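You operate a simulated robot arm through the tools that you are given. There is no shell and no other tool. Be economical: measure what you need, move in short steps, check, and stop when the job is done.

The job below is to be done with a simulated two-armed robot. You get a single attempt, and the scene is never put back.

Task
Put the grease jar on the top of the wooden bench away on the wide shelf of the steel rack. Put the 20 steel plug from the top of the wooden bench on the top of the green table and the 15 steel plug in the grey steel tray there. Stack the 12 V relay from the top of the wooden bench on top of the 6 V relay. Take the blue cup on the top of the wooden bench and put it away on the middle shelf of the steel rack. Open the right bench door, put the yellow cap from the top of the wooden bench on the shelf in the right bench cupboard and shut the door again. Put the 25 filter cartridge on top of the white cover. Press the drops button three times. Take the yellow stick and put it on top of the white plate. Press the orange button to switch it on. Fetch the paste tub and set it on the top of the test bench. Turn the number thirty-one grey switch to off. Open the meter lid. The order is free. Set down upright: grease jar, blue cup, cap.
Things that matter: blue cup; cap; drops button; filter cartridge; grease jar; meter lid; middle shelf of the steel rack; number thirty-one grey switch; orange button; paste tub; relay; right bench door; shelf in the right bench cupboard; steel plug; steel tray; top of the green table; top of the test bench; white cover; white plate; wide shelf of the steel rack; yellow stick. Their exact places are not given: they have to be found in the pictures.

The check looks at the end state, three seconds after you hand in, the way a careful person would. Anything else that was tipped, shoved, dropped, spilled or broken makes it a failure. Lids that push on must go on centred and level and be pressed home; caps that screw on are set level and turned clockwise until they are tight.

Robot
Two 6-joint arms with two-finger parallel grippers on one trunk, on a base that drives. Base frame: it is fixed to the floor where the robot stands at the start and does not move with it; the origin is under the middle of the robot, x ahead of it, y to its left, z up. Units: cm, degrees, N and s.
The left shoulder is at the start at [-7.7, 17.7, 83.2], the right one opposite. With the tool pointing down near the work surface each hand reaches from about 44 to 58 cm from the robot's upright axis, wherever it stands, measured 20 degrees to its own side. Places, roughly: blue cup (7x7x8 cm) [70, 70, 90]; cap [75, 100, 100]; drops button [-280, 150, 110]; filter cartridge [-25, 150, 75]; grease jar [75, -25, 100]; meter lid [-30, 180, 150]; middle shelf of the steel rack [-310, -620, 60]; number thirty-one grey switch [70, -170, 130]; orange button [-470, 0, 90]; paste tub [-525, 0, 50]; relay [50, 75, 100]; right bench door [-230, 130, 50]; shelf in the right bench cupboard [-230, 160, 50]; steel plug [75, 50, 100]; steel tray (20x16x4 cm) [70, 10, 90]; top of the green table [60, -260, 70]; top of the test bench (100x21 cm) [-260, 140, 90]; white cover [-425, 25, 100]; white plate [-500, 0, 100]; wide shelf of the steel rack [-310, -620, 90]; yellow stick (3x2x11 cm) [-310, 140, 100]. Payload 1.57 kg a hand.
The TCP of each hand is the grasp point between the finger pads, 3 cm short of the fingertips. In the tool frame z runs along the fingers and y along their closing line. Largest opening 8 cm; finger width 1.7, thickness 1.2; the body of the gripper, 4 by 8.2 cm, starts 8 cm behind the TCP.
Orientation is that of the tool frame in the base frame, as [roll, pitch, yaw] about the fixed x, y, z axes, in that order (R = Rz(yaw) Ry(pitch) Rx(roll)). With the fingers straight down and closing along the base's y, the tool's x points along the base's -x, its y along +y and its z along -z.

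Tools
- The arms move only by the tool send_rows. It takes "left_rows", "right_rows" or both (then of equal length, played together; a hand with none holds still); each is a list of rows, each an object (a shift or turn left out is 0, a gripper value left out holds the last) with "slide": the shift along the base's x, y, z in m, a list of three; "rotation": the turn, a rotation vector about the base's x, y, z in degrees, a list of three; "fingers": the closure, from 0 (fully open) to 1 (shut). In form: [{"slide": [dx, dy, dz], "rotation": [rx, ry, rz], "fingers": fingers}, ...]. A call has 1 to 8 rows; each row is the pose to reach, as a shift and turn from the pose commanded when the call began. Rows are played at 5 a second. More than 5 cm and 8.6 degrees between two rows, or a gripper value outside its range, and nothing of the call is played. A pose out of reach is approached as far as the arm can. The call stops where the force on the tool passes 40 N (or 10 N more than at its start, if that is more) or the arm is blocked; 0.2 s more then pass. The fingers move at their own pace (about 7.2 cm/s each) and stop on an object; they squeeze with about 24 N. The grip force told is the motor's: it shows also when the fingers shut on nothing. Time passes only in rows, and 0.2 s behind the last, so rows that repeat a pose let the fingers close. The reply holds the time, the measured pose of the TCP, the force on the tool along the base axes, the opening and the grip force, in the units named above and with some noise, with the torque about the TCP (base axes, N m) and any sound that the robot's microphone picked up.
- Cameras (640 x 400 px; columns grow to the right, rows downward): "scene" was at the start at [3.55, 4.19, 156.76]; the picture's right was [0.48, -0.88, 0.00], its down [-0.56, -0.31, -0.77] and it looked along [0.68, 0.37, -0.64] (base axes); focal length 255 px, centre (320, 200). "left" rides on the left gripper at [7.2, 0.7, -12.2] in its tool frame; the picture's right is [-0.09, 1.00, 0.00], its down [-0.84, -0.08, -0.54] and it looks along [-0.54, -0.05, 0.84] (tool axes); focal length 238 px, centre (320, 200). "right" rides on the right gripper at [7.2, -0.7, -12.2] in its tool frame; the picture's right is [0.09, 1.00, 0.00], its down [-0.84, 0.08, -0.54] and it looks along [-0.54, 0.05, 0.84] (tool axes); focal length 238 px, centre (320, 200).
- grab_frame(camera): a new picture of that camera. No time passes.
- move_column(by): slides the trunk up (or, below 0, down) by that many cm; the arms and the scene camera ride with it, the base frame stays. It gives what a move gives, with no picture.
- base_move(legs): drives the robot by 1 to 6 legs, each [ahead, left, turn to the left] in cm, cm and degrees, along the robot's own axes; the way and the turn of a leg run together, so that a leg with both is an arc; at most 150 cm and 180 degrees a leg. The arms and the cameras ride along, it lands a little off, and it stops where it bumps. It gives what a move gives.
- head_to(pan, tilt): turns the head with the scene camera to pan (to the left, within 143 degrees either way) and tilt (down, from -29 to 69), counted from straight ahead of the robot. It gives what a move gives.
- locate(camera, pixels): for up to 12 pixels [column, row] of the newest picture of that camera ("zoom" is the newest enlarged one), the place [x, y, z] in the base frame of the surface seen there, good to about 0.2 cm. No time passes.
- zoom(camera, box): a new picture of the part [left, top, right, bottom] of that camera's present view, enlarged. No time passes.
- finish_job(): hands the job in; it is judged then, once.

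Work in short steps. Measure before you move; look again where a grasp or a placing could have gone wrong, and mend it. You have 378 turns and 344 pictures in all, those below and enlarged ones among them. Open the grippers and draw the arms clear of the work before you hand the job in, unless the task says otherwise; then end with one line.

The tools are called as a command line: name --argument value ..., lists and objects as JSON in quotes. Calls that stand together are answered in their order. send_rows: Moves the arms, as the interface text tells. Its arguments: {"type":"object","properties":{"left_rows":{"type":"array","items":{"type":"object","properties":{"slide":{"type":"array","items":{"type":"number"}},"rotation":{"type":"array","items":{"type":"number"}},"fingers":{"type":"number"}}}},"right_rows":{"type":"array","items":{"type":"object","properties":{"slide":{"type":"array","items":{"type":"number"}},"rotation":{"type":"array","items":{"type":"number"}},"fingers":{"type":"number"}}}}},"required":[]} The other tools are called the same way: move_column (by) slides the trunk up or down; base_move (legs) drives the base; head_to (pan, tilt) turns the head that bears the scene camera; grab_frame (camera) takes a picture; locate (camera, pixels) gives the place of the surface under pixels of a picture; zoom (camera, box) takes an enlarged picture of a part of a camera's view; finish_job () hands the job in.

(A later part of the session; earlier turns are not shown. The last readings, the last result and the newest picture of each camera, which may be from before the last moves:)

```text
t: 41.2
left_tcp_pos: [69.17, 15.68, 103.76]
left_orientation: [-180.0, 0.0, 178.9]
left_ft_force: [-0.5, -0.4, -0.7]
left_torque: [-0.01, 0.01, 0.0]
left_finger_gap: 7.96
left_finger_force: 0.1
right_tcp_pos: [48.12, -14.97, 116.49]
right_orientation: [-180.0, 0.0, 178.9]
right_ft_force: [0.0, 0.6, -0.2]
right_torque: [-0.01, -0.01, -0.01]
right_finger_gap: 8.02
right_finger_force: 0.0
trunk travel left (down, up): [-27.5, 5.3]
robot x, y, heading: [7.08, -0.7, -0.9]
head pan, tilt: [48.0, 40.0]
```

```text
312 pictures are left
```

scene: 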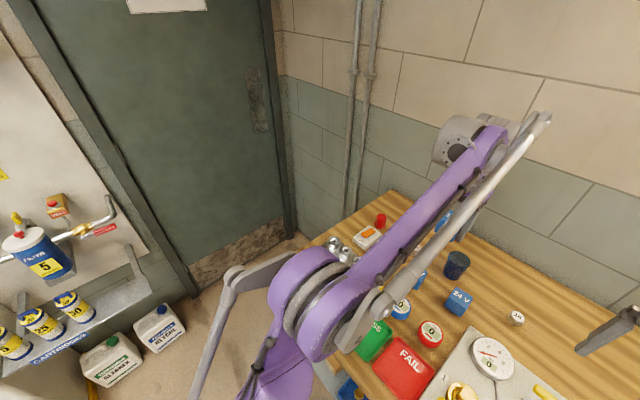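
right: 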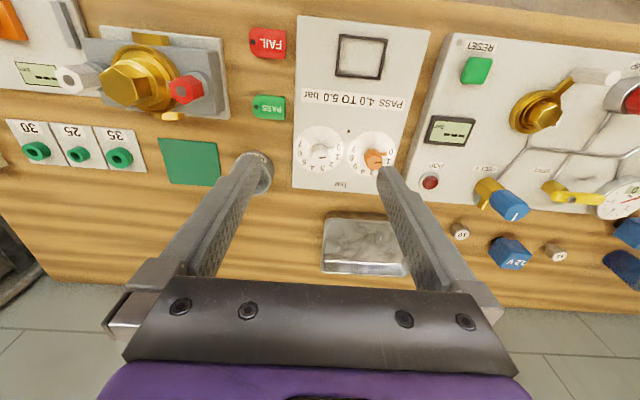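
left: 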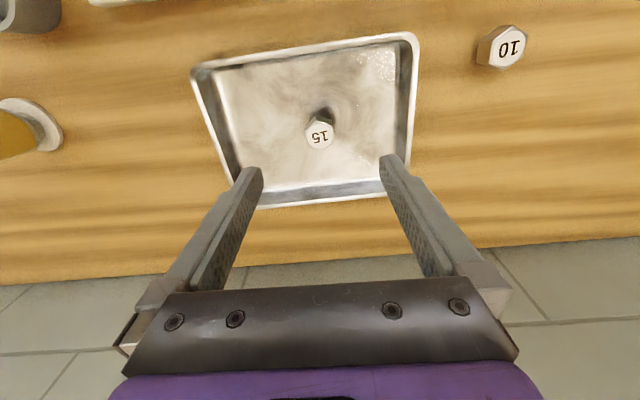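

Plug 15 rests upright in the tray. Next plug 20 by the cup: I raise the left hand and drive left 70.

send_rows --left_rows '[{"slide": [-0.02, 0, 0.04]}, {"slide": [-0.04, 0, 0.08]}]'

base_move --legs '[[0, 70, 1]]'

zoom --camera "left" --box '[160, 40, 480, 240]'

```text
t: 41.8
left_tcp_pos: [65.29, 15.55, 111.55]
left_orientation: [-180.0, 0.0, 179.0]
left_ft_force: [0.5, 0.3, -0.4]
left_torque: [0.0, 0.04, -0.02]
left_finger_gap: 7.99
left_finger_force: 0.0
right_tcp_pos: [48.15, -14.97, 116.43]
right_orientation: [-179.9, 0.1, 178.9]
right_ft_force: [0.3, -0.5, -1.0]
right_torque: [0.01, -0.01, 0.0]
right_finger_gap: 7.97
right_finger_force: 0.0
trunk travel left (down, up): [-27.5, 5.3]
robot x, y, heading: [7.17, -0.44, -1.3]
head pan, tilt: [48.0, 40.0]
```

```text
t: 48.2
left_tcp_pos: [66.49, 84.79, 111.6]
left_orientation: [-179.9, 0.0, 179.4]
left_ft_force: [-0.8, 1.4, -0.4]
left_torque: [-0.02, 0.0, 0.0]
left_finger_gap: 8.0
left_finger_force: 0.1
right_tcp_pos: [49.46, 54.03, 116.46]
right_orientation: [180.0, -0.1, 179.3]
right_ft_force: [0.0, 0.1, -0.4]
right_torque: [0.04, 0.02, 0.02]
right_finger_gap: 8.0
right_finger_force: 0.1
trunk travel left (down, up): [-27.5, 5.3]
robot x, y, heading: [8.05, 68.09, -0.6]
head pan, tilt: [48.0, 40.0]
```

```text
2.00 times, centred on (320, 140) of left
```

zoom: 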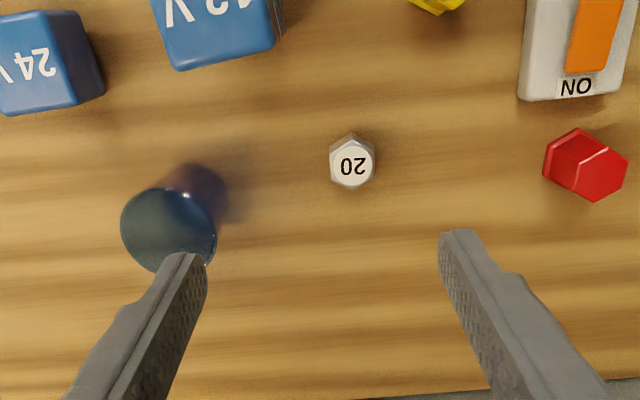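

Plug 20 is at zoom (352,165), the cup at (170,228). I measure both.

locate --camera "zoom" --pixels '[[352, 165], [332, 165], [374, 165], [123, 228], [215, 220], [170, 190], [165, 265], [170, 228], [200, 180], [222, 195], [275, 20], [190, 55]]'

```text
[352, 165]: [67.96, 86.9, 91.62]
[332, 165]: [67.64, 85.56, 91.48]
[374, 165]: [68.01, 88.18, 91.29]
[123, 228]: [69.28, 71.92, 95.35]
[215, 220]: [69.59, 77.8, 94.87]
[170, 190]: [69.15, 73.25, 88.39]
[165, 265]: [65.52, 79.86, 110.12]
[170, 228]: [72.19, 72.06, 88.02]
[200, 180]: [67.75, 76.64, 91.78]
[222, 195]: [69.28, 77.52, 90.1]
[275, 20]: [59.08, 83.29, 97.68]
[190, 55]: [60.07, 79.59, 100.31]
```

Plug 20 centre is (67.9, 86.9); the cup's edge is at y 77.9, clear of the fingers. I descend and grip.

send_rows --left_rows '[{"slide": [0.014, 0.021, -0.04]}, {"slide": [0.014, 0.021, -0.08]}, {"slide": [0.014, 0.021, -0.12]}, {"slide": [0.014, 0.021, -0.16]}, {"slide": [0.014, 0.021, -0.2]}, {"slide": [0.014, 0.021, -0.2], "fingers": 1}, {"slide": [0.014, 0.021, -0.2], "fingers": 1}, {"slide": [0.014, 0.021, -0.2], "fingers": 1}]'

send_rows --left_rows '[{"slide": [0, 0, 0.05]}, {"slide": [0, 0, 0.1]}, {"slide": [0, 0, 0.15]}, {"slide": [-0.03, 0, 0.18]}, {"slide": [-0.06, 0, 0.21]}, {"slide": [-0.09, 0, 0.24]}, {"slide": [-0.12, 0, 0.26]}]'

grab_frame --camera "left"

```text
t: 50.0
left_tcp_pos: [68.03, 87.14, 91.7]
left_orientation: [179.9, -0.1, 179.4]
left_ft_force: [0.8, 0.6, -0.2]
left_torque: [0.0, -0.01, 0.03]
left_finger_gap: 3.4
left_finger_force: 24.0
right_tcp_pos: [49.37, 54.0, 116.53]
right_orientation: [180.0, 0.0, 179.2]
right_ft_force: [0.5, 1.2, -0.2]
right_torque: [0.0, -0.02, -0.02]
right_finger_gap: 7.97
right_finger_force: 0.0
trunk travel left (down, up): [-27.5, 5.3]
robot x, y, heading: [8.29, 68.14, -0.8]
head pan, tilt: [48.0, 40.0]
```

```text
t: 51.6
left_tcp_pos: [55.72, 86.78, 117.5]
left_orientation: [-180.0, -0.1, 179.5]
left_ft_force: [0.3, 0.5, -1.2]
left_torque: [0.01, -0.04, 0.01]
left_finger_gap: 3.4
left_finger_force: 24.1
right_tcp_pos: [49.24, 54.04, 116.64]
right_orientation: [180.0, 0.1, 179.2]
right_ft_force: [0.6, 0.3, 0.7]
right_torque: [-0.01, -0.02, 0.02]
right_finger_gap: 7.97
right_finger_force: 0.1
trunk travel left (down, up): [-27.5, 5.3]
robot x, y, heading: [8.4, 68.22, -0.8]
head pan, tilt: [48.0, 40.0]
```

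```text
310 pictures are left
```

left: 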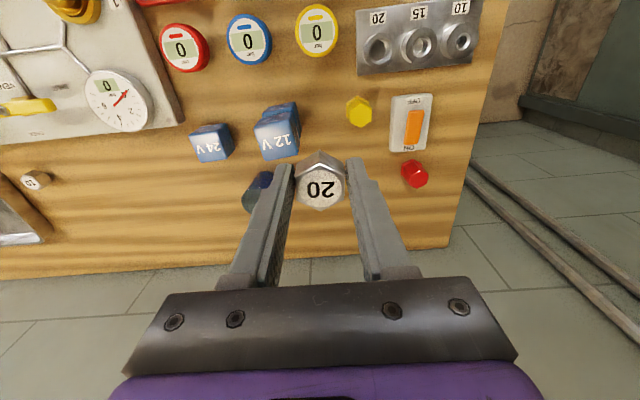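

Plug 20 held. I back off 25 and drive right 235 to the switch panel, then look at it.

base_move --legs '[[-25, 0, 0], [0, -120, 0.5], [0, -118, 0]]'

head_to --pan 0 --tilt 20

grab_frame --camera "scene"

head_to --pan -50 --tilt 25

grab_frame --camera "scene"

```text
t: 74.7
left_tcp_pos: [28.41, -158.72, 117.35]
left_orientation: [180.0, 0.0, 179.8]
left_ft_force: [-0.5, 0.0, -1.2]
left_torque: [0.02, 0.01, -0.03]
left_finger_gap: 3.38
left_finger_force: 24.2
right_tcp_pos: [22.05, -191.47, 116.42]
right_orientation: [-179.9, 0.0, 179.8]
right_ft_force: [-0.3, -0.3, -0.2]
right_torque: [0.0, 0.01, -0.02]
right_finger_gap: 8.02
right_finger_force: 0.1
trunk travel left (down, up): [-27.5, 5.3]
robot x, y, heading: [-19.12, -177.57, -0.1]
head pan, tilt: [48.0, 40.0]
```

```text
t: 75.8
left_tcp_pos: [28.46, -158.74, 117.38]
left_orientation: [180.0, 0.0, 179.9]
left_ft_force: [0.5, 0.3, -1.2]
left_torque: [0.0, -0.03, -0.02]
left_finger_gap: 3.38
left_finger_force: 23.9
right_tcp_pos: [22.05, -191.54, 116.54]
right_orientation: [179.9, 0.0, 179.7]
right_ft_force: [-0.6, 0.7, 0.4]
right_torque: [0.01, 0.0, 0.0]
right_finger_gap: 8.0
right_finger_force: 0.1
trunk travel left (down, up): [-27.5, 5.3]
robot x, y, heading: [-19.28, -177.94, 0.1]
head pan, tilt: [0.0, 20.0]
```

```text
309 pictures are left
```

scene: 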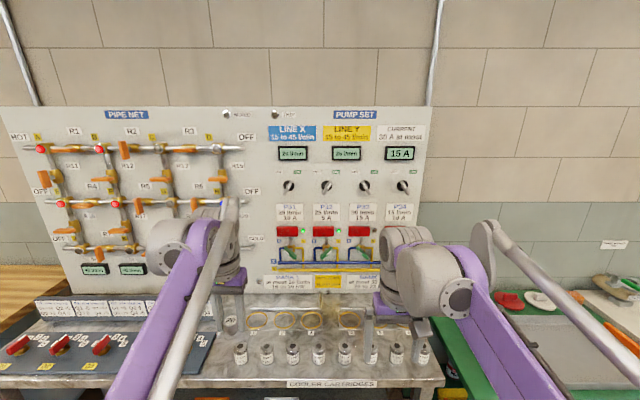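

```text
t: 77.0
left_tcp_pos: [28.55, -158.71, 117.28]
left_orientation: [-180.0, -0.1, 179.7]
left_ft_force: [-0.3, -0.3, -1.6]
left_torque: [0.02, 0.0, -0.02]
left_finger_gap: 3.37
left_finger_force: 23.1
right_tcp_pos: [22.23, -191.49, 116.53]
right_orientation: [-180.0, 0.0, 179.8]
right_ft_force: [-1.1, 1.0, 0.3]
right_torque: [0.02, -0.01, -0.01]
right_finger_gap: 8.01
right_finger_force: 0.1
trunk travel left (down, up): [-27.5, 5.3]
robot x, y, heading: [-19.03, -177.87, -0.2]
head pan, tilt: [-50.0, 25.0]
```

```text
308 pictures are left
```

scene: 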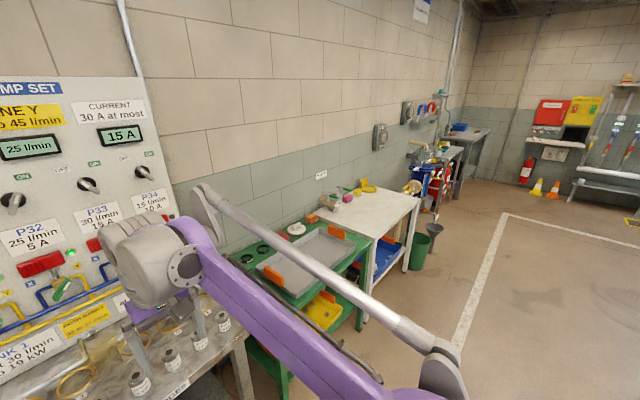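

The panel has four pumps P31–P34 with grey knobs above the labels. I zoom there to find switch 31 and its marks.

head_to --pan 0 --tilt 10

zoom --camera "scene" --box '[250, 160, 450, 330]'

```text
t: 78.2
left_tcp_pos: [28.53, -158.82, 117.53]
left_orientation: [180.0, 0.0, 179.8]
left_ft_force: [0.2, -0.2, -1.3]
left_torque: [-0.01, 0.0, 0.01]
left_finger_gap: 3.38
left_finger_force: 24.3
right_tcp_pos: [22.15, -191.4, 116.5]
right_orientation: [-180.0, -0.1, 179.8]
right_ft_force: [0.4, -0.4, 0.1]
right_torque: [0.01, 0.0, 0.04]
right_finger_gap: 8.01
right_finger_force: 0.1
trunk travel left (down, up): [-27.5, 5.3]
robot x, y, heading: [-19.09, -177.75, -0.2]
head pan, tilt: [0.0, 10.0]
```

```text
2.35 times, centred on (350, 245) of scene
```

zoom: 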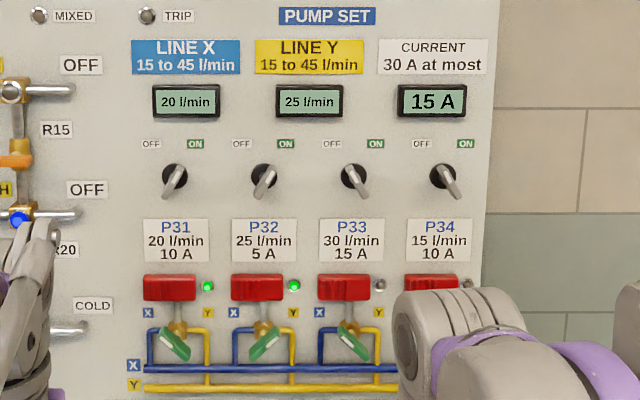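

Switches 31 and 32 are on (LEDs lit), OFF to the left. I zoom tightly to see knob shape.

zoom --camera "scene" --box '[288, 212, 348, 252]'

locate --camera "zoom" --pixels '[[180, 245], [150, 230], [200, 210], [175, 290], [75, 160], [250, 160], [60, 250]]'

```text
10.00 times, centred on (318, 232) of scene
```

zoom: 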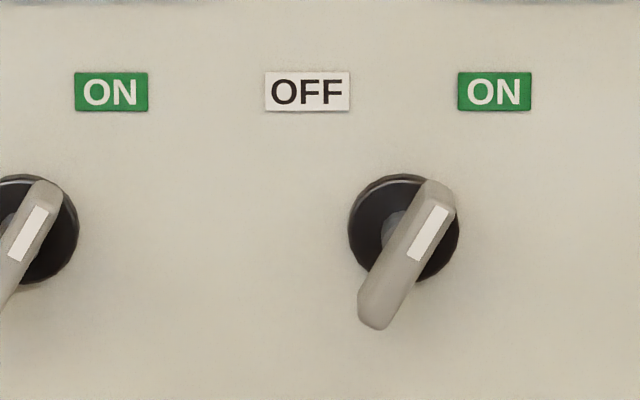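

```text
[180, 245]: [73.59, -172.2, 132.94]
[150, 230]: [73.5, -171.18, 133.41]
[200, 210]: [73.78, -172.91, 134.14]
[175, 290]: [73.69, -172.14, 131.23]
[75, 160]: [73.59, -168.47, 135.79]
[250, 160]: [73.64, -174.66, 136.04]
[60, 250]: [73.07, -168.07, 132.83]
```

I zoom onto P31's knob itself and measure.

zoom --camera "scene" --box '[265, 212, 325, 252]'

locate --camera "zoom" --pixels '[[207, 235], [228, 270], [266, 190], [225, 320], [265, 230], [262, 205], [240, 275], [290, 230], [150, 200], [230, 240], [250, 245], [240, 255]]'

```text
10.00 times, centred on (295, 232) of scene
```

zoom: 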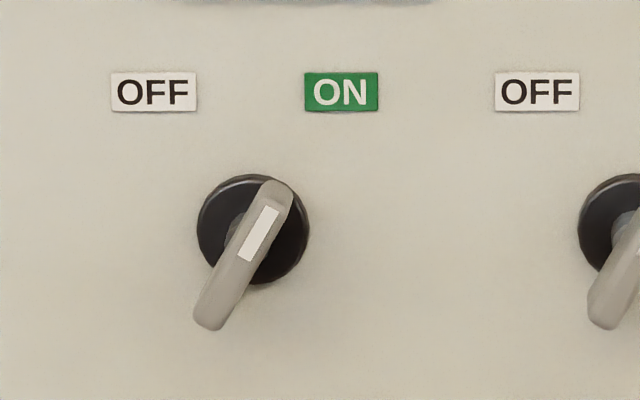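

```text
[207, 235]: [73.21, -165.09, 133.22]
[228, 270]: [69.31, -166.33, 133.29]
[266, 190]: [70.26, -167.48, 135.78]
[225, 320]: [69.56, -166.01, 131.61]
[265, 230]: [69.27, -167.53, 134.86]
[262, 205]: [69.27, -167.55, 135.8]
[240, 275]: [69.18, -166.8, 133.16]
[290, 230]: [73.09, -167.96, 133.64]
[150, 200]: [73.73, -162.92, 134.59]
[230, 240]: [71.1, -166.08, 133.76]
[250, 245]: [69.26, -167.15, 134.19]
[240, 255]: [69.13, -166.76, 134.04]
```

Knob centre ≈ (71, −166.7, 133.8), upper tip at (69.5, −167.7, 135.9); OFF means swinging the tip left ~60°. I check the bench edge below the panel before driving in.

head_to --pan 5 --tilt 35

grab_frame --camera "scene"

locate --camera "scene" --pixels '[[330, 320], [250, 320], [420, 300], [300, 280], [300, 248], [330, 360], [60, 300], [240, 275], [320, 65], [350, 140]]'

```text
t: 79.1
left_tcp_pos: [28.61, -158.73, 117.39]
left_orientation: [-180.0, 0.0, 179.7]
left_ft_force: [-0.2, 0.7, -0.7]
left_torque: [-0.03, 0.0, 0.0]
left_finger_gap: 3.4
left_finger_force: 24.3
right_tcp_pos: [22.07, -191.48, 116.46]
right_orientation: [-179.9, 0.0, 179.7]
right_ft_force: [0.6, -0.3, 0.2]
right_torque: [0.0, -0.01, 0.0]
right_finger_gap: 8.0
right_finger_force: 0.1
trunk travel left (down, up): [-27.5, 5.3]
robot x, y, heading: [-19.02, -177.72, -0.3]
head pan, tilt: [5.0, 35.0]
```

```text
304 pictures are left
```

scene: 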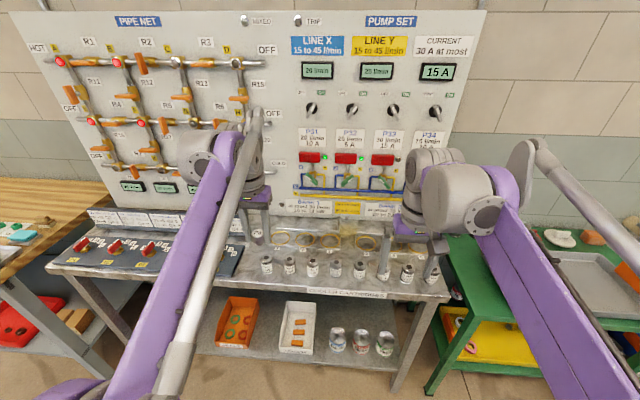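

```text
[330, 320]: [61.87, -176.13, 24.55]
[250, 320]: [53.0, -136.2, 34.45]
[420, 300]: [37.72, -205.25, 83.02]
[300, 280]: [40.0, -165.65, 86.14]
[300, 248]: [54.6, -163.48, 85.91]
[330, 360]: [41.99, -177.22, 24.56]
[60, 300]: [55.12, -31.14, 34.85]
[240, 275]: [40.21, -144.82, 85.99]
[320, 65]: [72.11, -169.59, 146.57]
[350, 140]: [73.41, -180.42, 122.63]
```

Bench front is x≈38. I tilt the right hand 40° forward, close it and raise it 20 cm, then drive left 27 and ahead 27.

send_rows --right_rows '[{"slide": [0, 0, 0.04], "rotation": [0, -8, 0], "fingers": 1}, {"slide": [0, 0, 0.08], "rotation": [0, -16, 0], "fingers": 1}, {"slide": [0, 0, 0.12], "rotation": [0, -24, 0], "fingers": 1}, {"slide": [0, 0, 0.16], "rotation": [0, -32, 0], "fingers": 1}, {"slide": [0, 0, 0.2], "rotation": [0, -40, 0], "fingers": 1}, {"slide": [0, 0, 0.22], "rotation": [0, -45, 0], "fingers": 1}]'

base_move --legs '[[0, 27, 0], [26, 0, 0]]'

grab_frame --camera "scene"

grab_frame --camera "right"

```text
t: 80.5
left_tcp_pos: [28.38, -158.72, 117.43]
left_orientation: [-180.0, -0.1, 179.8]
left_ft_force: [-0.5, 1.1, -1.9]
left_torque: [-0.02, -0.02, 0.0]
left_finger_gap: 3.38
left_finger_force: 24.0
right_tcp_pos: [21.77, -191.38, 138.47]
right_orientation: [179.8, 45.2, 179.8]
right_ft_force: [0.5, -0.5, 0.2]
right_torque: [0.01, 0.01, -0.04]
right_finger_gap: 0.01
right_finger_force: 20.7
trunk travel left (down, up): [-27.5, 5.3]
robot x, y, heading: [-19.14, -177.42, -0.4]
head pan, tilt: [5.0, 35.0]
```

```text
t: 85.0
left_tcp_pos: [54.86, -131.61, 117.39]
left_orientation: [180.0, 0.0, 179.7]
left_ft_force: [0.8, -0.6, -1.5]
left_torque: [0.0, -0.01, -0.01]
left_finger_gap: 3.39
left_finger_force: 24.3
right_tcp_pos: [48.13, -164.12, 138.49]
right_orientation: [179.8, 44.9, 179.6]
right_ft_force: [0.4, 0.1, 0.1]
right_torque: [0.0, -0.02, -0.02]
right_finger_gap: 0.02
right_finger_force: 21.3
trunk travel left (down, up): [-27.5, 5.3]
robot x, y, heading: [7.27, -150.57, -0.4]
head pan, tilt: [5.0, 35.0]
```

```text
303 pictures are left
```

scene: 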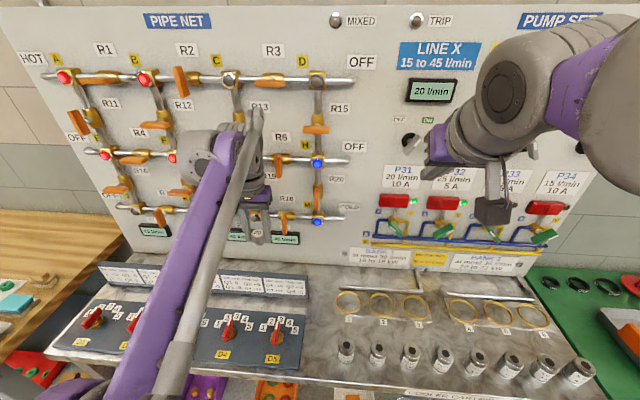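

```text
302 pictures are left
```

right: 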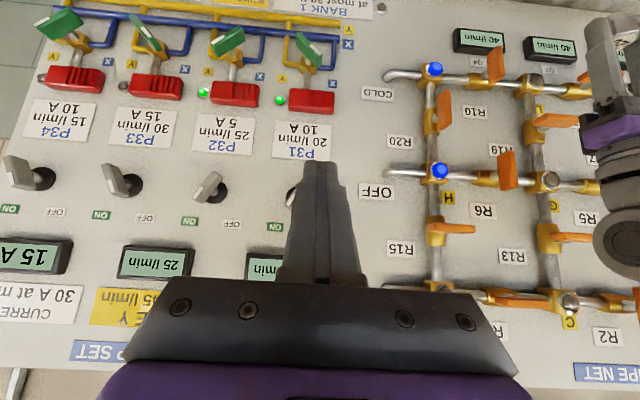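

In the right view the knob P31 hides just behind the fingertips. I move to y −170.1 (right of the knob tip) and ahead to x≈64, then check.

send_rows --right_rows '[{"slide": [0.02, -0.04, 0]}, {"slide": [0.05, -0.06, -0.005]}, {"slide": [0.09, -0.06, -0.01]}, {"slide": [0.13, -0.06, -0.01]}, {"slide": [0.155, -0.06, -0.01]}, {"slide": [0.155, -0.06, -0.01]}]'

grab_frame --camera "right"

grab_frame --camera "scene"

```text
t: 86.4
left_tcp_pos: [54.88, -131.73, 117.47]
left_orientation: [-179.9, 0.0, 179.7]
left_ft_force: [-0.7, -0.5, -1.0]
left_torque: [-0.01, 0.0, -0.01]
left_finger_gap: 3.37
left_finger_force: 24.2
right_tcp_pos: [63.72, -170.09, 137.13]
right_orientation: [179.8, 45.2, 179.6]
right_ft_force: [0.3, -0.3, 0.5]
right_torque: [-0.05, -0.01, 0.02]
right_finger_gap: 0.0
right_finger_force: 21.2
right hand out of reach, approached as far as the arm can: row 5
trunk travel left (down, up): [-27.5, 5.3]
robot x, y, heading: [6.98, -150.25, -0.0]
head pan, tilt: [5.0, 35.0]
```

```text
301 pictures are left
```

right: 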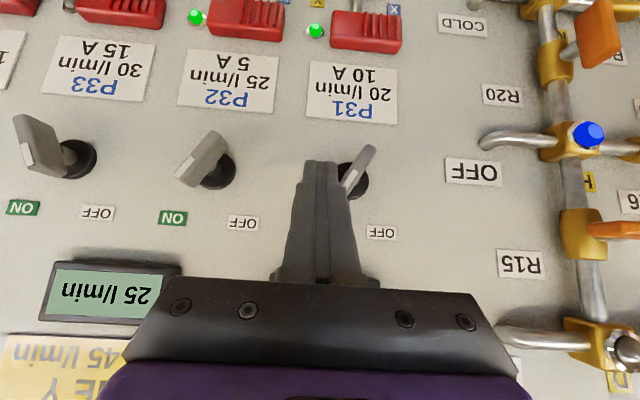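

```text
300 pictures are left
```

scene: 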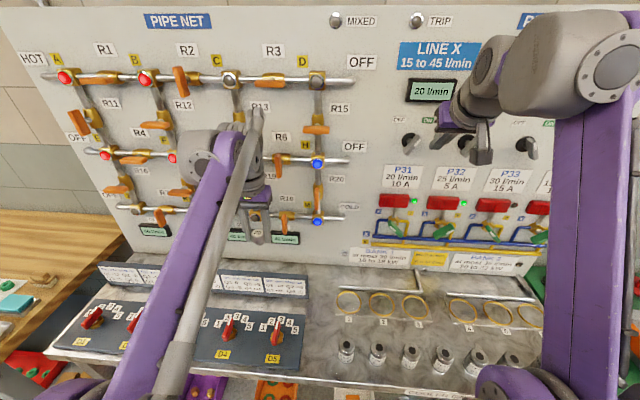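

Near the reach limit. I retract both hands a bit, and drive 5 ahead.

send_rows --right_rows '[{"slide": [-0.04, 0, 0]}, {"slide": [-0.04, 0, 0]}]' --left_rows '[{"slide": [-0.04, 0, 0]}, {"slide": [-0.08, 0, 0]}]'

base_move --legs '[[5, 0, 0]]'

grab_frame --camera "right"

```text
t: 87.0
left_tcp_pos: [47.4, -131.5, 117.35]
left_orientation: [-179.9, -0.2, 179.7]
left_ft_force: [-0.5, -0.5, -0.8]
left_torque: [0.02, 0.01, 0.0]
left_finger_gap: 3.38
left_finger_force: 24.1
right_tcp_pos: [60.17, -170.19, 137.43]
right_orientation: [179.7, 45.0, 179.6]
right_ft_force: [0.1, 0.1, 0.4]
right_torque: [0.01, 0.0, -0.02]
right_finger_gap: 0.0
right_finger_force: 21.3
trunk travel left (down, up): [-27.5, 5.3]
robot x, y, heading: [7.51, -150.58, -0.8]
head pan, tilt: [5.0, 35.0]
```

```text
t: 87.9
left_tcp_pos: [51.97, -131.41, 117.36]
left_orientation: [-180.0, 0.0, 179.8]
left_ft_force: [-0.3, 0.2, -1.5]
left_torque: [-0.01, 0.01, -0.02]
left_finger_gap: 3.39
left_finger_force: 24.1
right_tcp_pos: [64.87, -170.18, 137.55]
right_orientation: [179.8, 45.1, 179.7]
right_ft_force: [-0.1, 0.1, 0.7]
right_torque: [-0.04, -0.02, -0.02]
right_finger_gap: 0.0
right_finger_force: 21.4
trunk travel left (down, up): [-27.5, 5.3]
robot x, y, heading: [12.16, -150.75, -0.1]
head pan, tilt: [5.0, 35.0]
```

```text
299 pictures are left
```

right: 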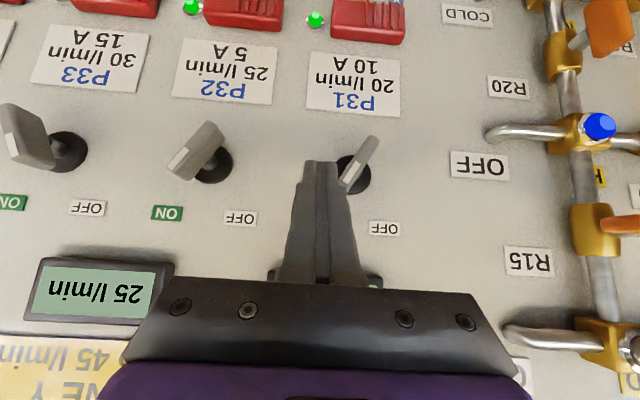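

I extend 3.3 cm so the fingertips stand right of the knob's upper end, then look.

send_rows --right_rows '[{"slide": [0.02, 0, 0]}, {"slide": [0.033, 0, 0]}, {"slide": [0.033, 0, 0]}]'

grab_frame --camera "right"

```text
t: 88.7
left_tcp_pos: [52.01, -131.4, 117.46]
left_orientation: [-179.9, 0.1, 179.8]
left_ft_force: [-0.3, 0.2, -2.2]
left_torque: [0.02, -0.04, 0.01]
left_finger_gap: 3.37
left_finger_force: 23.7
right_tcp_pos: [68.25, -169.98, 137.54]
right_orientation: [179.9, 45.2, 179.8]
right_ft_force: [0.8, -0.3, 0.1]
right_torque: [0.0, 0.02, 0.01]
right_finger_gap: 0.0
right_finger_force: 21.4
trunk travel left (down, up): [-27.5, 5.3]
robot x, y, heading: [12.16, -150.37, -0.2]
head pan, tilt: [5.0, 35.0]
```

```text
298 pictures are left
```

right: 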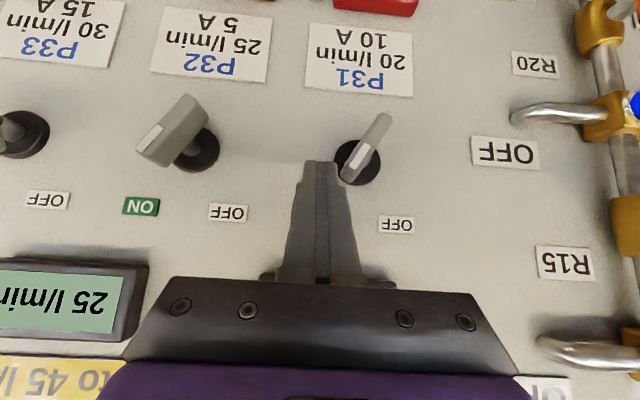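

The tips stand beside the knob's upper end. I push left in small steps, up to 3 cm.

send_rows --right_rows '[{"slide": [0, 0.006, 0]}, {"slide": [0, 0.012, 0]}, {"slide": [0, 0.018, 0]}, {"slide": [0, 0.024, 0]}, {"slide": [0, 0.03, 0]}]'

grab_frame --camera "right"

```text
t: 89.9
left_tcp_pos: [52.15, -131.79, 117.33]
left_orientation: [179.8, 0.0, 179.7]
left_ft_force: [0.5, 1.0, -1.7]
left_torque: [-0.01, -0.01, 0.0]
left_finger_gap: 3.37
left_finger_force: 23.6
right_tcp_pos: [68.15, -167.69, 137.4]
right_orientation: [179.8, 45.0, 179.4]
right_ft_force: [0.9, -20.7, 2.3]
right_torque: [-0.49, -0.1, -0.34]
right_finger_gap: 0.01
right_finger_force: 21.3
trunk travel left (down, up): [-27.5, 5.3]
robot x, y, heading: [12.33, -150.54, -0.5]
head pan, tilt: [5.0, 35.0]
```

```text
297 pictures are left
```

right: 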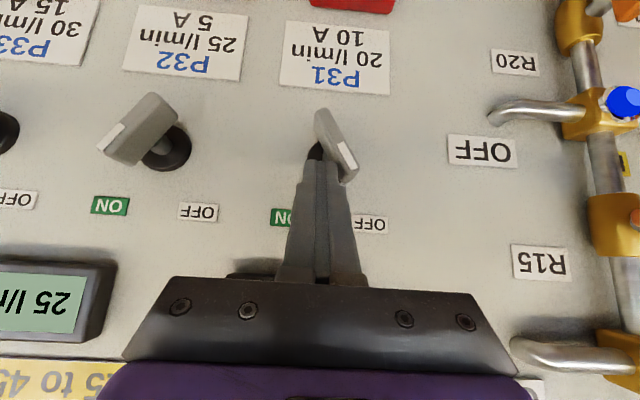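

The knob has flipped toward OFF, 20 N against its stop. I back off to the right, withdraw and check.

send_rows --right_rows '[{"slide": [0, -0.012, 0]}, {"slide": [-0.03, -0.015, 0.01]}, {"slide": [-0.07, -0.015, 0.01]}, {"slide": [-0.11, -0.015, 0.01]}, {"slide": [-0.15, -0.015, 0.01]}, {"slide": [-0.19, -0.015, 0.01]}]'

zoom --camera "right" --box '[120, 80, 480, 280]'

zoom --camera "scene" --box '[340, 60, 520, 260]'

```text
t: 91.3
left_tcp_pos: [51.93, -131.27, 117.39]
left_orientation: [180.0, -0.1, 179.8]
left_ft_force: [0.6, -0.1, -1.3]
left_torque: [0.01, 0.0, 0.01]
left_finger_gap: 3.38
left_finger_force: 23.4
right_tcp_pos: [48.93, -168.67, 138.64]
right_orientation: [179.7, 45.1, 179.7]
right_ft_force: [0.2, 0.6, -0.5]
right_torque: [0.01, -0.02, -0.02]
right_finger_gap: 0.01
right_finger_force: 21.7
trunk travel left (down, up): [-27.5, 5.3]
robot x, y, heading: [11.95, -150.39, -0.2]
head pan, tilt: [5.0, 35.0]
```

```text
1.78 times, centred on (300, 180) of right
```

zoom: 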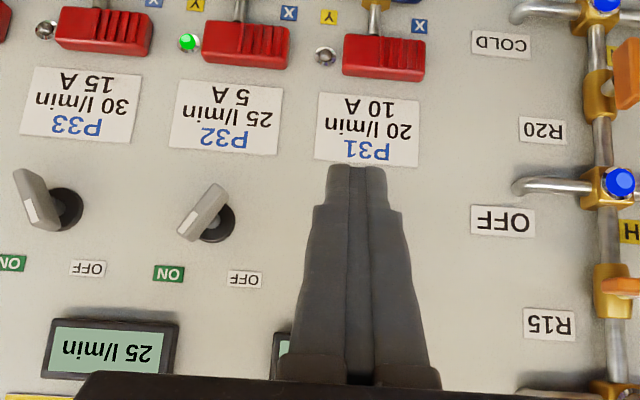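

```text
2.00 times, centred on (430, 160) of scene
```

zoom: 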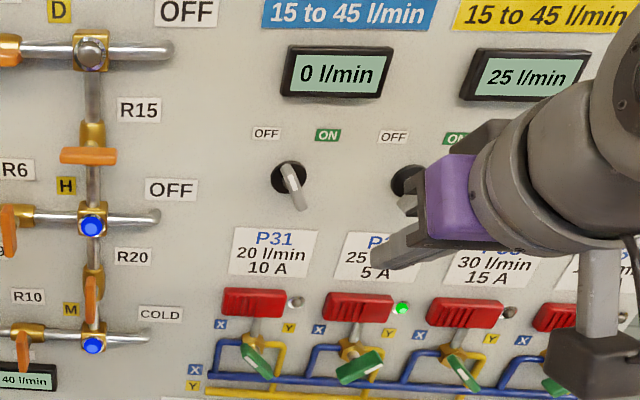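

LED 31 is dark and line X reads 0: switch 31 is off. I restore the right hand's pose, back off and drive right toward the green table.

send_rows --right_rows '[{"slide": [-0.02, 0, -0.04], "rotation": [0, 8, 0]}, {"slide": [-0.03, 0, -0.08], "rotation": [0, 16, 0]}, {"slide": [-0.03, 0, -0.12], "rotation": [0, 24, 0]}, {"slide": [-0.03, 0, -0.16], "rotation": [0, 32, 0]}, {"slide": [-0.03, 0, -0.2], "rotation": [0, 40, 0]}, {"slide": [-0.03, 0, -0.22], "rotation": [0, 45, 0], "fingers": 0}]'

base_move --legs '[[-28, 0, 0], [0, -120, 0]]'

head_to --pan 0 --tilt 40

grab_frame --camera "scene"

```text
t: 92.7
left_tcp_pos: [52.13, -131.28, 117.37]
left_orientation: [-180.0, -0.2, 179.8]
left_ft_force: [-0.2, 0.1, -0.9]
left_torque: [0.01, -0.01, -0.01]
left_finger_gap: 3.38
left_finger_force: 24.1
right_tcp_pos: [46.06, -168.66, 116.43]
right_orientation: [-180.0, -0.1, 179.8]
right_ft_force: [-0.1, 0.1, -0.1]
right_torque: [0.02, 0.01, -0.03]
right_finger_gap: 5.25
right_finger_force: 0.1
trunk travel left (down, up): [-27.5, 5.3]
robot x, y, heading: [12.1, -150.55, -0.1]
head pan, tilt: [5.0, 35.0]
```

```text
t: 105.0
left_tcp_pos: [24.27, -251.23, 117.34]
left_orientation: [-180.0, 0.1, -179.8]
left_ft_force: [-0.4, 0.3, -2.2]
left_torque: [-0.01, 0.0, -0.01]
left_finger_gap: 3.37
left_finger_force: 23.8
right_tcp_pos: [18.55, -288.66, 116.4]
right_orientation: [-179.9, 0.0, -179.8]
right_ft_force: [-0.3, -0.3, 0.3]
right_torque: [-0.02, -0.01, -0.01]
right_finger_gap: 8.01
right_finger_force: 0.2
trunk travel left (down, up): [-27.5, 5.3]
robot x, y, heading: [-15.24, -270.95, 0.3]
head pan, tilt: [5.0, 35.0]
```

```text
t: 105.7
left_tcp_pos: [24.2, -251.24, 117.52]
left_orientation: [-180.0, 0.0, -179.8]
left_ft_force: [0.5, -0.1, -2.2]
left_torque: [0.02, -0.01, 0.02]
left_finger_gap: 3.39
left_finger_force: 23.8
right_tcp_pos: [18.44, -288.63, 116.31]
right_orientation: [-179.9, 0.1, -179.8]
right_ft_force: [0.1, 0.6, -0.3]
right_torque: [-0.02, 0.03, 0.0]
right_finger_gap: 8.0
right_finger_force: 0.1
trunk travel left (down, up): [-27.5, 5.3]
robot x, y, heading: [-15.67, -270.7, 0.1]
head pan, tilt: [0.0, 40.0]
```

```text
294 pictures are left
```

scene: 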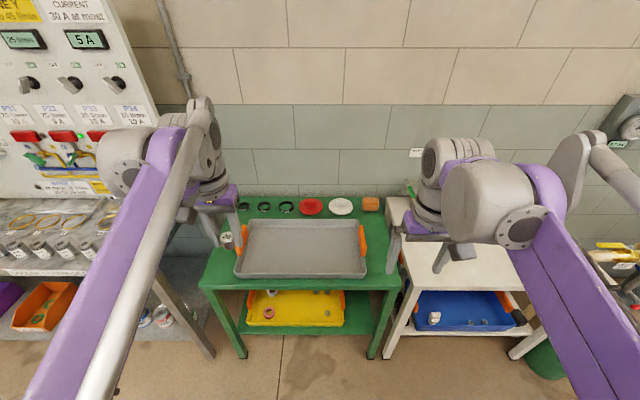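

The green table carries a tray, rings and discs; there is a free green strip in front of and left of the tray. I measure.

locate --camera "scene" --pixels '[[215, 280], [222, 262], [390, 282], [236, 275], [238, 240], [300, 285], [300, 277], [248, 222], [375, 240], [380, 270], [244, 208], [200, 288]]'

zoom --camera "scene" --box '[190, 185, 410, 325]'

```text
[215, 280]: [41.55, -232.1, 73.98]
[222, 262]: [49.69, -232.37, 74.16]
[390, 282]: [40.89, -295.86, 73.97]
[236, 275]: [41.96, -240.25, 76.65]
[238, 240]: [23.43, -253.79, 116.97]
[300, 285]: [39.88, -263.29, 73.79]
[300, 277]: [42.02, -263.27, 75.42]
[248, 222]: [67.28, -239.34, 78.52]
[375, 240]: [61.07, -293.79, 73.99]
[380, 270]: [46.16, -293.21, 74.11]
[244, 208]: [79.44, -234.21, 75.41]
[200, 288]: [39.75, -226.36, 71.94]
```

```text
2.86 times, centred on (300, 255) of scene
```

zoom: 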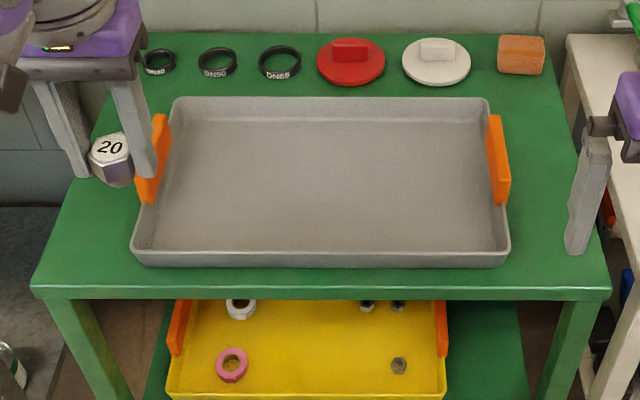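

Table top is z 74; I'll set the plug at about (50, −232), left of the tray. Drive left 20 and ahead 18, then trunk down 20.

base_move --legs '[[0, 21, 0], [18, 0, 0]]'

move_column --by -20

grab_frame --camera "left"

```text
t: 109.2
left_tcp_pos: [41.8, -229.67, 117.32]
left_orientation: [180.0, -0.1, -179.2]
left_ft_force: [0.6, -0.4, -1.4]
left_torque: [0.03, 0.04, -0.02]
left_finger_gap: 3.4
left_finger_force: 23.6
right_tcp_pos: [36.5, -267.35, 116.42]
right_orientation: [-180.0, 0.0, -179.2]
right_ft_force: [-0.1, 0.9, 0.9]
right_torque: [0.02, 0.0, -0.01]
right_finger_gap: 8.01
right_finger_force: 0.0
trunk travel left (down, up): [-27.5, 5.3]
robot x, y, heading: [2.25, -249.67, 1.1]
head pan, tilt: [0.0, 40.0]
```

```text
t: 111.4
left_tcp_pos: [41.84, -229.81, 97.39]
left_orientation: [-180.0, 0.0, -179.1]
left_ft_force: [0.1, -0.7, -2.4]
left_torque: [0.01, 0.01, -0.03]
left_finger_gap: 3.41
left_finger_force: 23.5
right_tcp_pos: [36.73, -267.27, 96.41]
right_orientation: [-180.0, 0.0, -179.3]
right_ft_force: [0.3, -0.5, 0.1]
right_torque: [-0.03, 0.02, 0.0]
right_finger_gap: 7.97
right_finger_force: 0.0
trunk travel left (down, up): [-7.5, 25.3]
robot x, y, heading: [2.16, -249.25, 0.6]
head pan, tilt: [0.0, 40.0]
```

```text
292 pictures are left
```

left: 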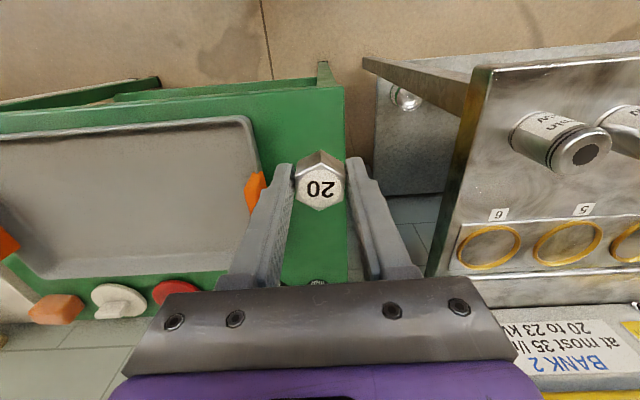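

I check the steel bench's near edge and the table free strip.

locate --camera "left" --pixels '[[470, 120], [440, 250], [340, 120], [345, 250], [245, 190], [300, 240], [280, 140], [230, 130]]'

```text
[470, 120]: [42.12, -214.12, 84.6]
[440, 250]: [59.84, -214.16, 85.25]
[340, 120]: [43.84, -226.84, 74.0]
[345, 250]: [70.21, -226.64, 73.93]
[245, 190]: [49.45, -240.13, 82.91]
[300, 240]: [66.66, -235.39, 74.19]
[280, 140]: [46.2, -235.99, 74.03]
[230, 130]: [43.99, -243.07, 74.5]
```

I place at (49.5, −232): lower to TCP z≈77.9 and creep.

send_rows --left_rows '[{"slide": [0.03, -0.01, -0.03]}, {"slide": [0.06, -0.02, -0.06]}, {"slide": [0.077, -0.023, -0.1]}, {"slide": [0.077, -0.023, -0.14]}, {"slide": [0.077, -0.023, -0.18]}, {"slide": [0.077, -0.023, -0.193]}, {"slide": [0.077, -0.023, -0.196]}, {"slide": [0.077, -0.023, -0.198]}]'

```text
t: 113.2
left_tcp_pos: [49.49, -232.09, 77.7]
left_orientation: [179.9, 0.1, -179.2]
left_ft_force: [7.5, 1.2, 19.3]
left_torque: [0.02, -0.26, 0.01]
left_finger_gap: 3.43
left_finger_force: 23.5
right_tcp_pos: [36.49, -267.29, 96.4]
right_orientation: [-180.0, 0.0, -179.1]
right_ft_force: [0.7, 0.4, 0.5]
right_torque: [0.07, 0.03, 0.02]
right_finger_gap: 7.99
right_finger_force: 0.0
trunk travel left (down, up): [-7.5, 25.3]
robot x, y, heading: [2.69, -249.41, 0.9]
head pan, tilt: [0.0, 40.0]
```

Contact (19 N). I ease up, open and rise.

send_rows --left_rows '[{"slide": [0, 0, 0.002]}, {"slide": [0, 0, 0.002], "fingers": 0.4}, {"slide": [0, 0, 0.002], "fingers": 0.3}, {"slide": [0, 0, 0.04]}, {"slide": [0, 0, 0.08]}, {"slide": [0, 0, 0.12]}, {"slide": [-0.03, 0, 0.16]}, {"slide": [-0.06, 0, 0.2], "fingers": 0}]'

grab_frame --camera "left"

```text
t: 115.0
left_tcp_pos: [43.9, -232.11, 97.77]
left_orientation: [-179.9, -0.1, -179.2]
left_ft_force: [0.8, 0.0, -0.8]
left_torque: [0.02, -0.03, 0.02]
left_finger_gap: 7.99
left_finger_force: 0.0
right_tcp_pos: [36.54, -267.27, 96.35]
right_orientation: [-180.0, 0.0, -179.2]
right_ft_force: [-0.1, 0.6, 0.2]
right_torque: [0.02, -0.02, 0.01]
right_finger_gap: 8.0
right_finger_force: 0.1
trunk travel left (down, up): [-7.5, 25.3]
robot x, y, heading: [2.28, -249.94, 0.8]
head pan, tilt: [0.0, 40.0]
```

```text
291 pictures are left
```

left: 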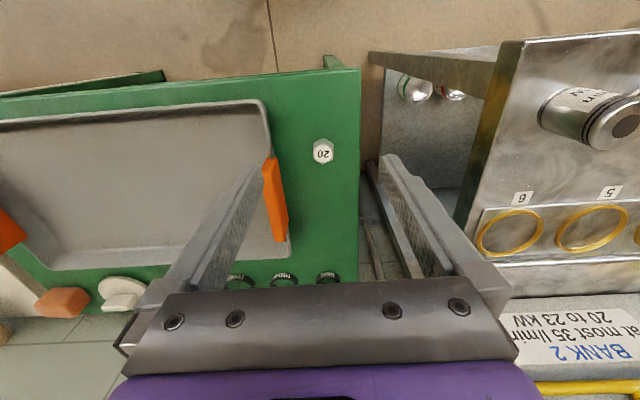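

Plug 20 stands on the green table. I raise the trunk, back off and drive back to the wooden bench for the grease jar.

move_column --by 20

base_move --legs '[[-20, 0, -1], [0, 126, 0], [0, 126, 0], [22, 0, 0]]'

grab_frame --camera "right"

head_to --pan -15 --tilt 40

grab_frame --camera "scene"

```text
t: 117.2
left_tcp_pos: [43.57, -232.09, 117.57]
left_orientation: [180.0, 0.0, -179.2]
left_ft_force: [-0.4, -0.2, -0.9]
left_torque: [0.0, 0.0, 0.02]
left_finger_gap: 7.98
left_finger_force: 0.1
right_tcp_pos: [36.59, -267.29, 116.36]
right_orientation: [-180.0, 0.0, -179.2]
right_ft_force: [0.2, 0.2, 0.2]
right_torque: [0.01, 0.0, -0.04]
right_finger_gap: 7.98
right_finger_force: 0.0
trunk travel left (down, up): [-27.5, 5.3]
robot x, y, heading: [2.48, -249.94, 0.7]
head pan, tilt: [0.0, 40.0]
```

```text
t: 141.9
left_tcp_pos: [52.64, 18.58, 117.5]
left_orientation: [180.0, 0.0, 178.7]
left_ft_force: [0.1, -0.7, 0.1]
left_torque: [0.01, 0.01, 0.0]
left_finger_gap: 8.0
left_finger_force: 0.1
right_tcp_pos: [44.41, -16.18, 116.41]
right_orientation: [-179.9, 0.0, 178.7]
right_ft_force: [0.2, -0.5, -0.7]
right_torque: [0.06, 0.02, 0.04]
right_finger_gap: 8.01
right_finger_force: 0.0
trunk travel left (down, up): [-27.5, 5.3]
robot x, y, heading: [11.08, 2.99, -1.1]
head pan, tilt: [0.0, 40.0]
```

```text
290 pictures are left
```

right: 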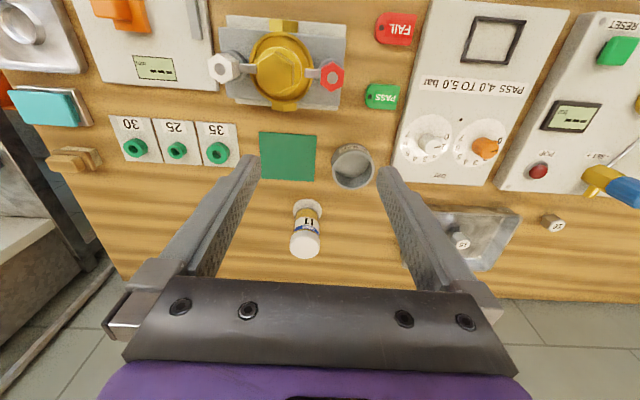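

```text
t: 142.7
left_tcp_pos: [52.76, 18.82, 117.53]
left_orientation: [180.0, 0.0, 178.6]
left_ft_force: [-0.9, -0.1, -0.1]
left_torque: [0.03, 0.01, 0.0]
left_finger_gap: 7.99
left_finger_force: 0.1
right_tcp_pos: [44.4, -16.24, 116.41]
right_orientation: [-180.0, 0.1, 178.8]
right_ft_force: [0.8, -0.3, -0.1]
right_torque: [-0.03, -0.01, -0.01]
right_finger_gap: 8.01
right_finger_force: 0.0
trunk travel left (down, up): [-27.5, 5.3]
robot x, y, heading: [10.72, 2.42, -1.6]
head pan, tilt: [-15.0, 40.0]
```

```text
289 pictures are left
```

scene: 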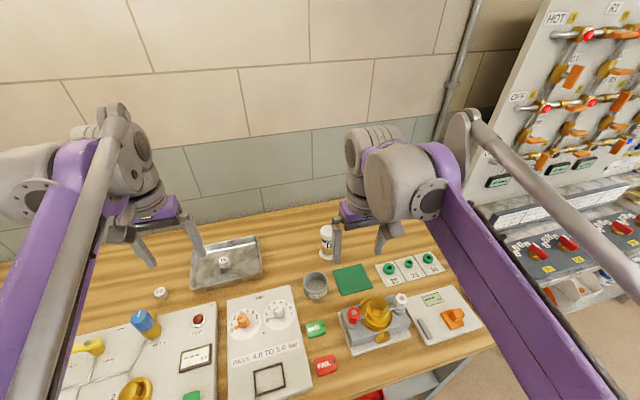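

I zoom in on the jar to read the label and measure it.

zoom --camera "right" --box '[240, 170, 380, 280]'

locate --camera "zoom" --pixels '[[295, 345], [250, 340], [340, 340], [290, 390], [310, 220], [310, 160], [250, 150], [375, 170], [265, 240], [360, 240]]'

zoom --camera "scene" --box '[290, 200, 390, 310]'

```text
3.64 times, centred on (310, 225) of right
```

zoom: 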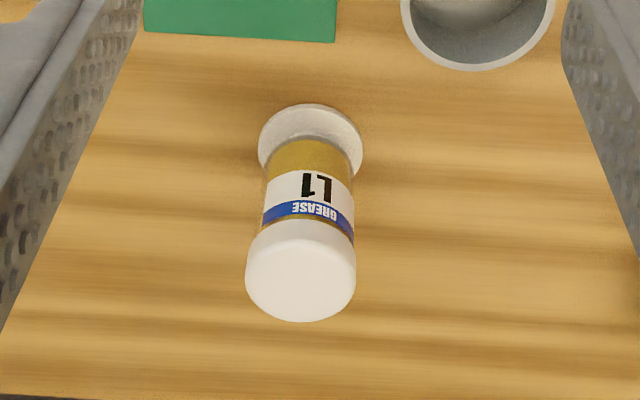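

```text
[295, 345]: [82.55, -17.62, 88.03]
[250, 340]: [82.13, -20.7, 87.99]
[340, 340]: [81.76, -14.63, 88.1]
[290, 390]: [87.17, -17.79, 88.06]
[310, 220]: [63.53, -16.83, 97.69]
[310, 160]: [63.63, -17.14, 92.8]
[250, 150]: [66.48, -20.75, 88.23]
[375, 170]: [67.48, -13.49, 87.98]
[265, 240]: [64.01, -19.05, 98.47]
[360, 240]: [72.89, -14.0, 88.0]
```

```text
3.64 times, centred on (340, 255) of scene
```

zoom: 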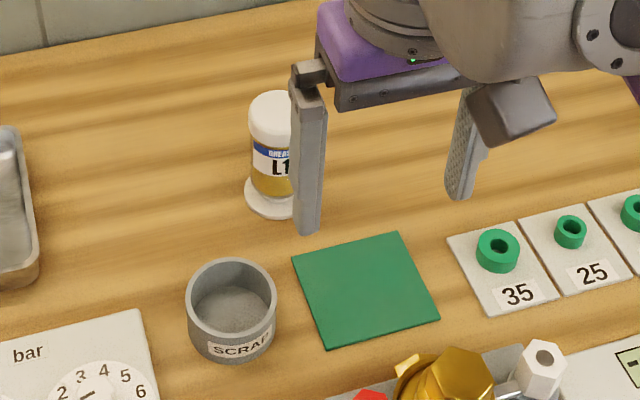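

It is the grease jar, on a white foot. I measure its cap top.

locate --camera "right" --pixels '[[304, 247], [292, 245], [317, 245], [304, 238], [305, 255], [300, 205], [315, 205], [307, 201]]'

```text
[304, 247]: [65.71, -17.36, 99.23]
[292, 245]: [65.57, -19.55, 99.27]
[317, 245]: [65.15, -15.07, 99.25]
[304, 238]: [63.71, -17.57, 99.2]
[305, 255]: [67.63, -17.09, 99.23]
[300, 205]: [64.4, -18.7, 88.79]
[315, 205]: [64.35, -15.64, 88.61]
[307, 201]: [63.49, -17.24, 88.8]
```

Jar axis is (65.7, −17.3), top 99.25. I move the open right hand over it first.

send_rows --right_rows '[{"slide": [0.045, -0.003, 0]}, {"slide": [0.09, -0.006, 0]}, {"slide": [0.135, -0.009, 0]}, {"slide": [0.175, -0.011, 0]}, {"slide": [0.213, -0.011, 0]}, {"slide": [0.213, -0.011, -0.04]}, {"slide": [0.213, -0.011, -0.07]}]'

grab_frame --camera "right"

```text
t: 144.3
left_tcp_pos: [52.81, 18.83, 117.49]
left_orientation: [-180.0, -0.1, 178.6]
left_ft_force: [0.1, 0.9, -0.4]
left_torque: [0.0, 0.0, -0.02]
left_finger_gap: 7.98
left_finger_force: 0.0
right_tcp_pos: [65.97, -17.26, 109.41]
right_orientation: [180.0, 0.1, 178.7]
right_ft_force: [0.1, -0.7, 0.1]
right_torque: [0.01, 0.03, 0.01]
right_finger_gap: 7.98
right_finger_force: 0.1
trunk travel left (down, up): [-27.5, 5.3]
robot x, y, heading: [11.0, 3.06, -1.5]
head pan, tilt: [-15.0, 40.0]
```

```text
286 pictures are left
```

right: 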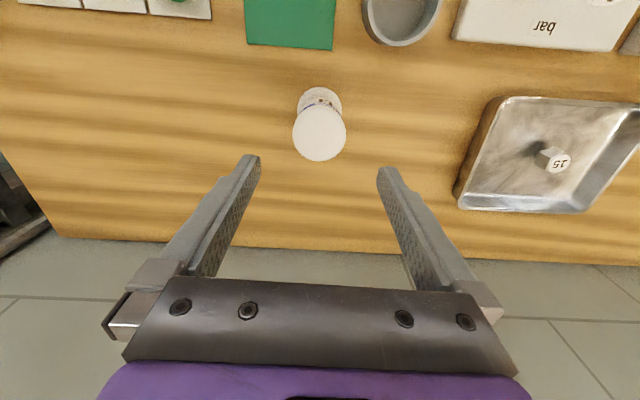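

The jar is centred between the fingers (320,133). I lower to TCP z 94 and grip.

send_rows --right_rows '[{"slide": [0, 0, -0.05]}, {"slide": [0, 0, -0.1]}, {"slide": [0, 0, -0.154]}, {"slide": [0, 0, -0.154], "fingers": 1}, {"slide": [0, 0, -0.154], "fingers": 1}, {"slide": [0, 0, -0.154], "fingers": 1}]'

grab_frame --camera "right"

```text
refused: row 3 steps farther than a row can; nothing moved
```

```text
285 pictures are left
```

right: 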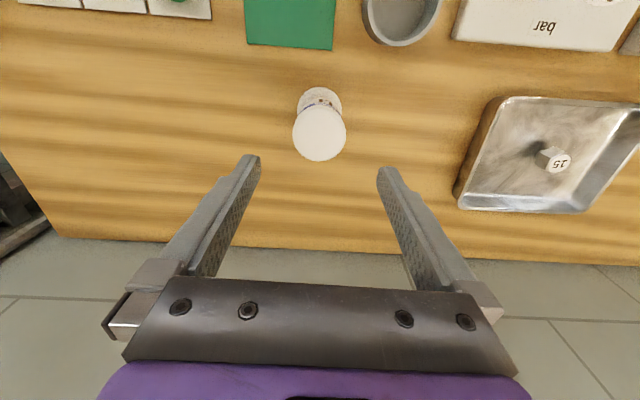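

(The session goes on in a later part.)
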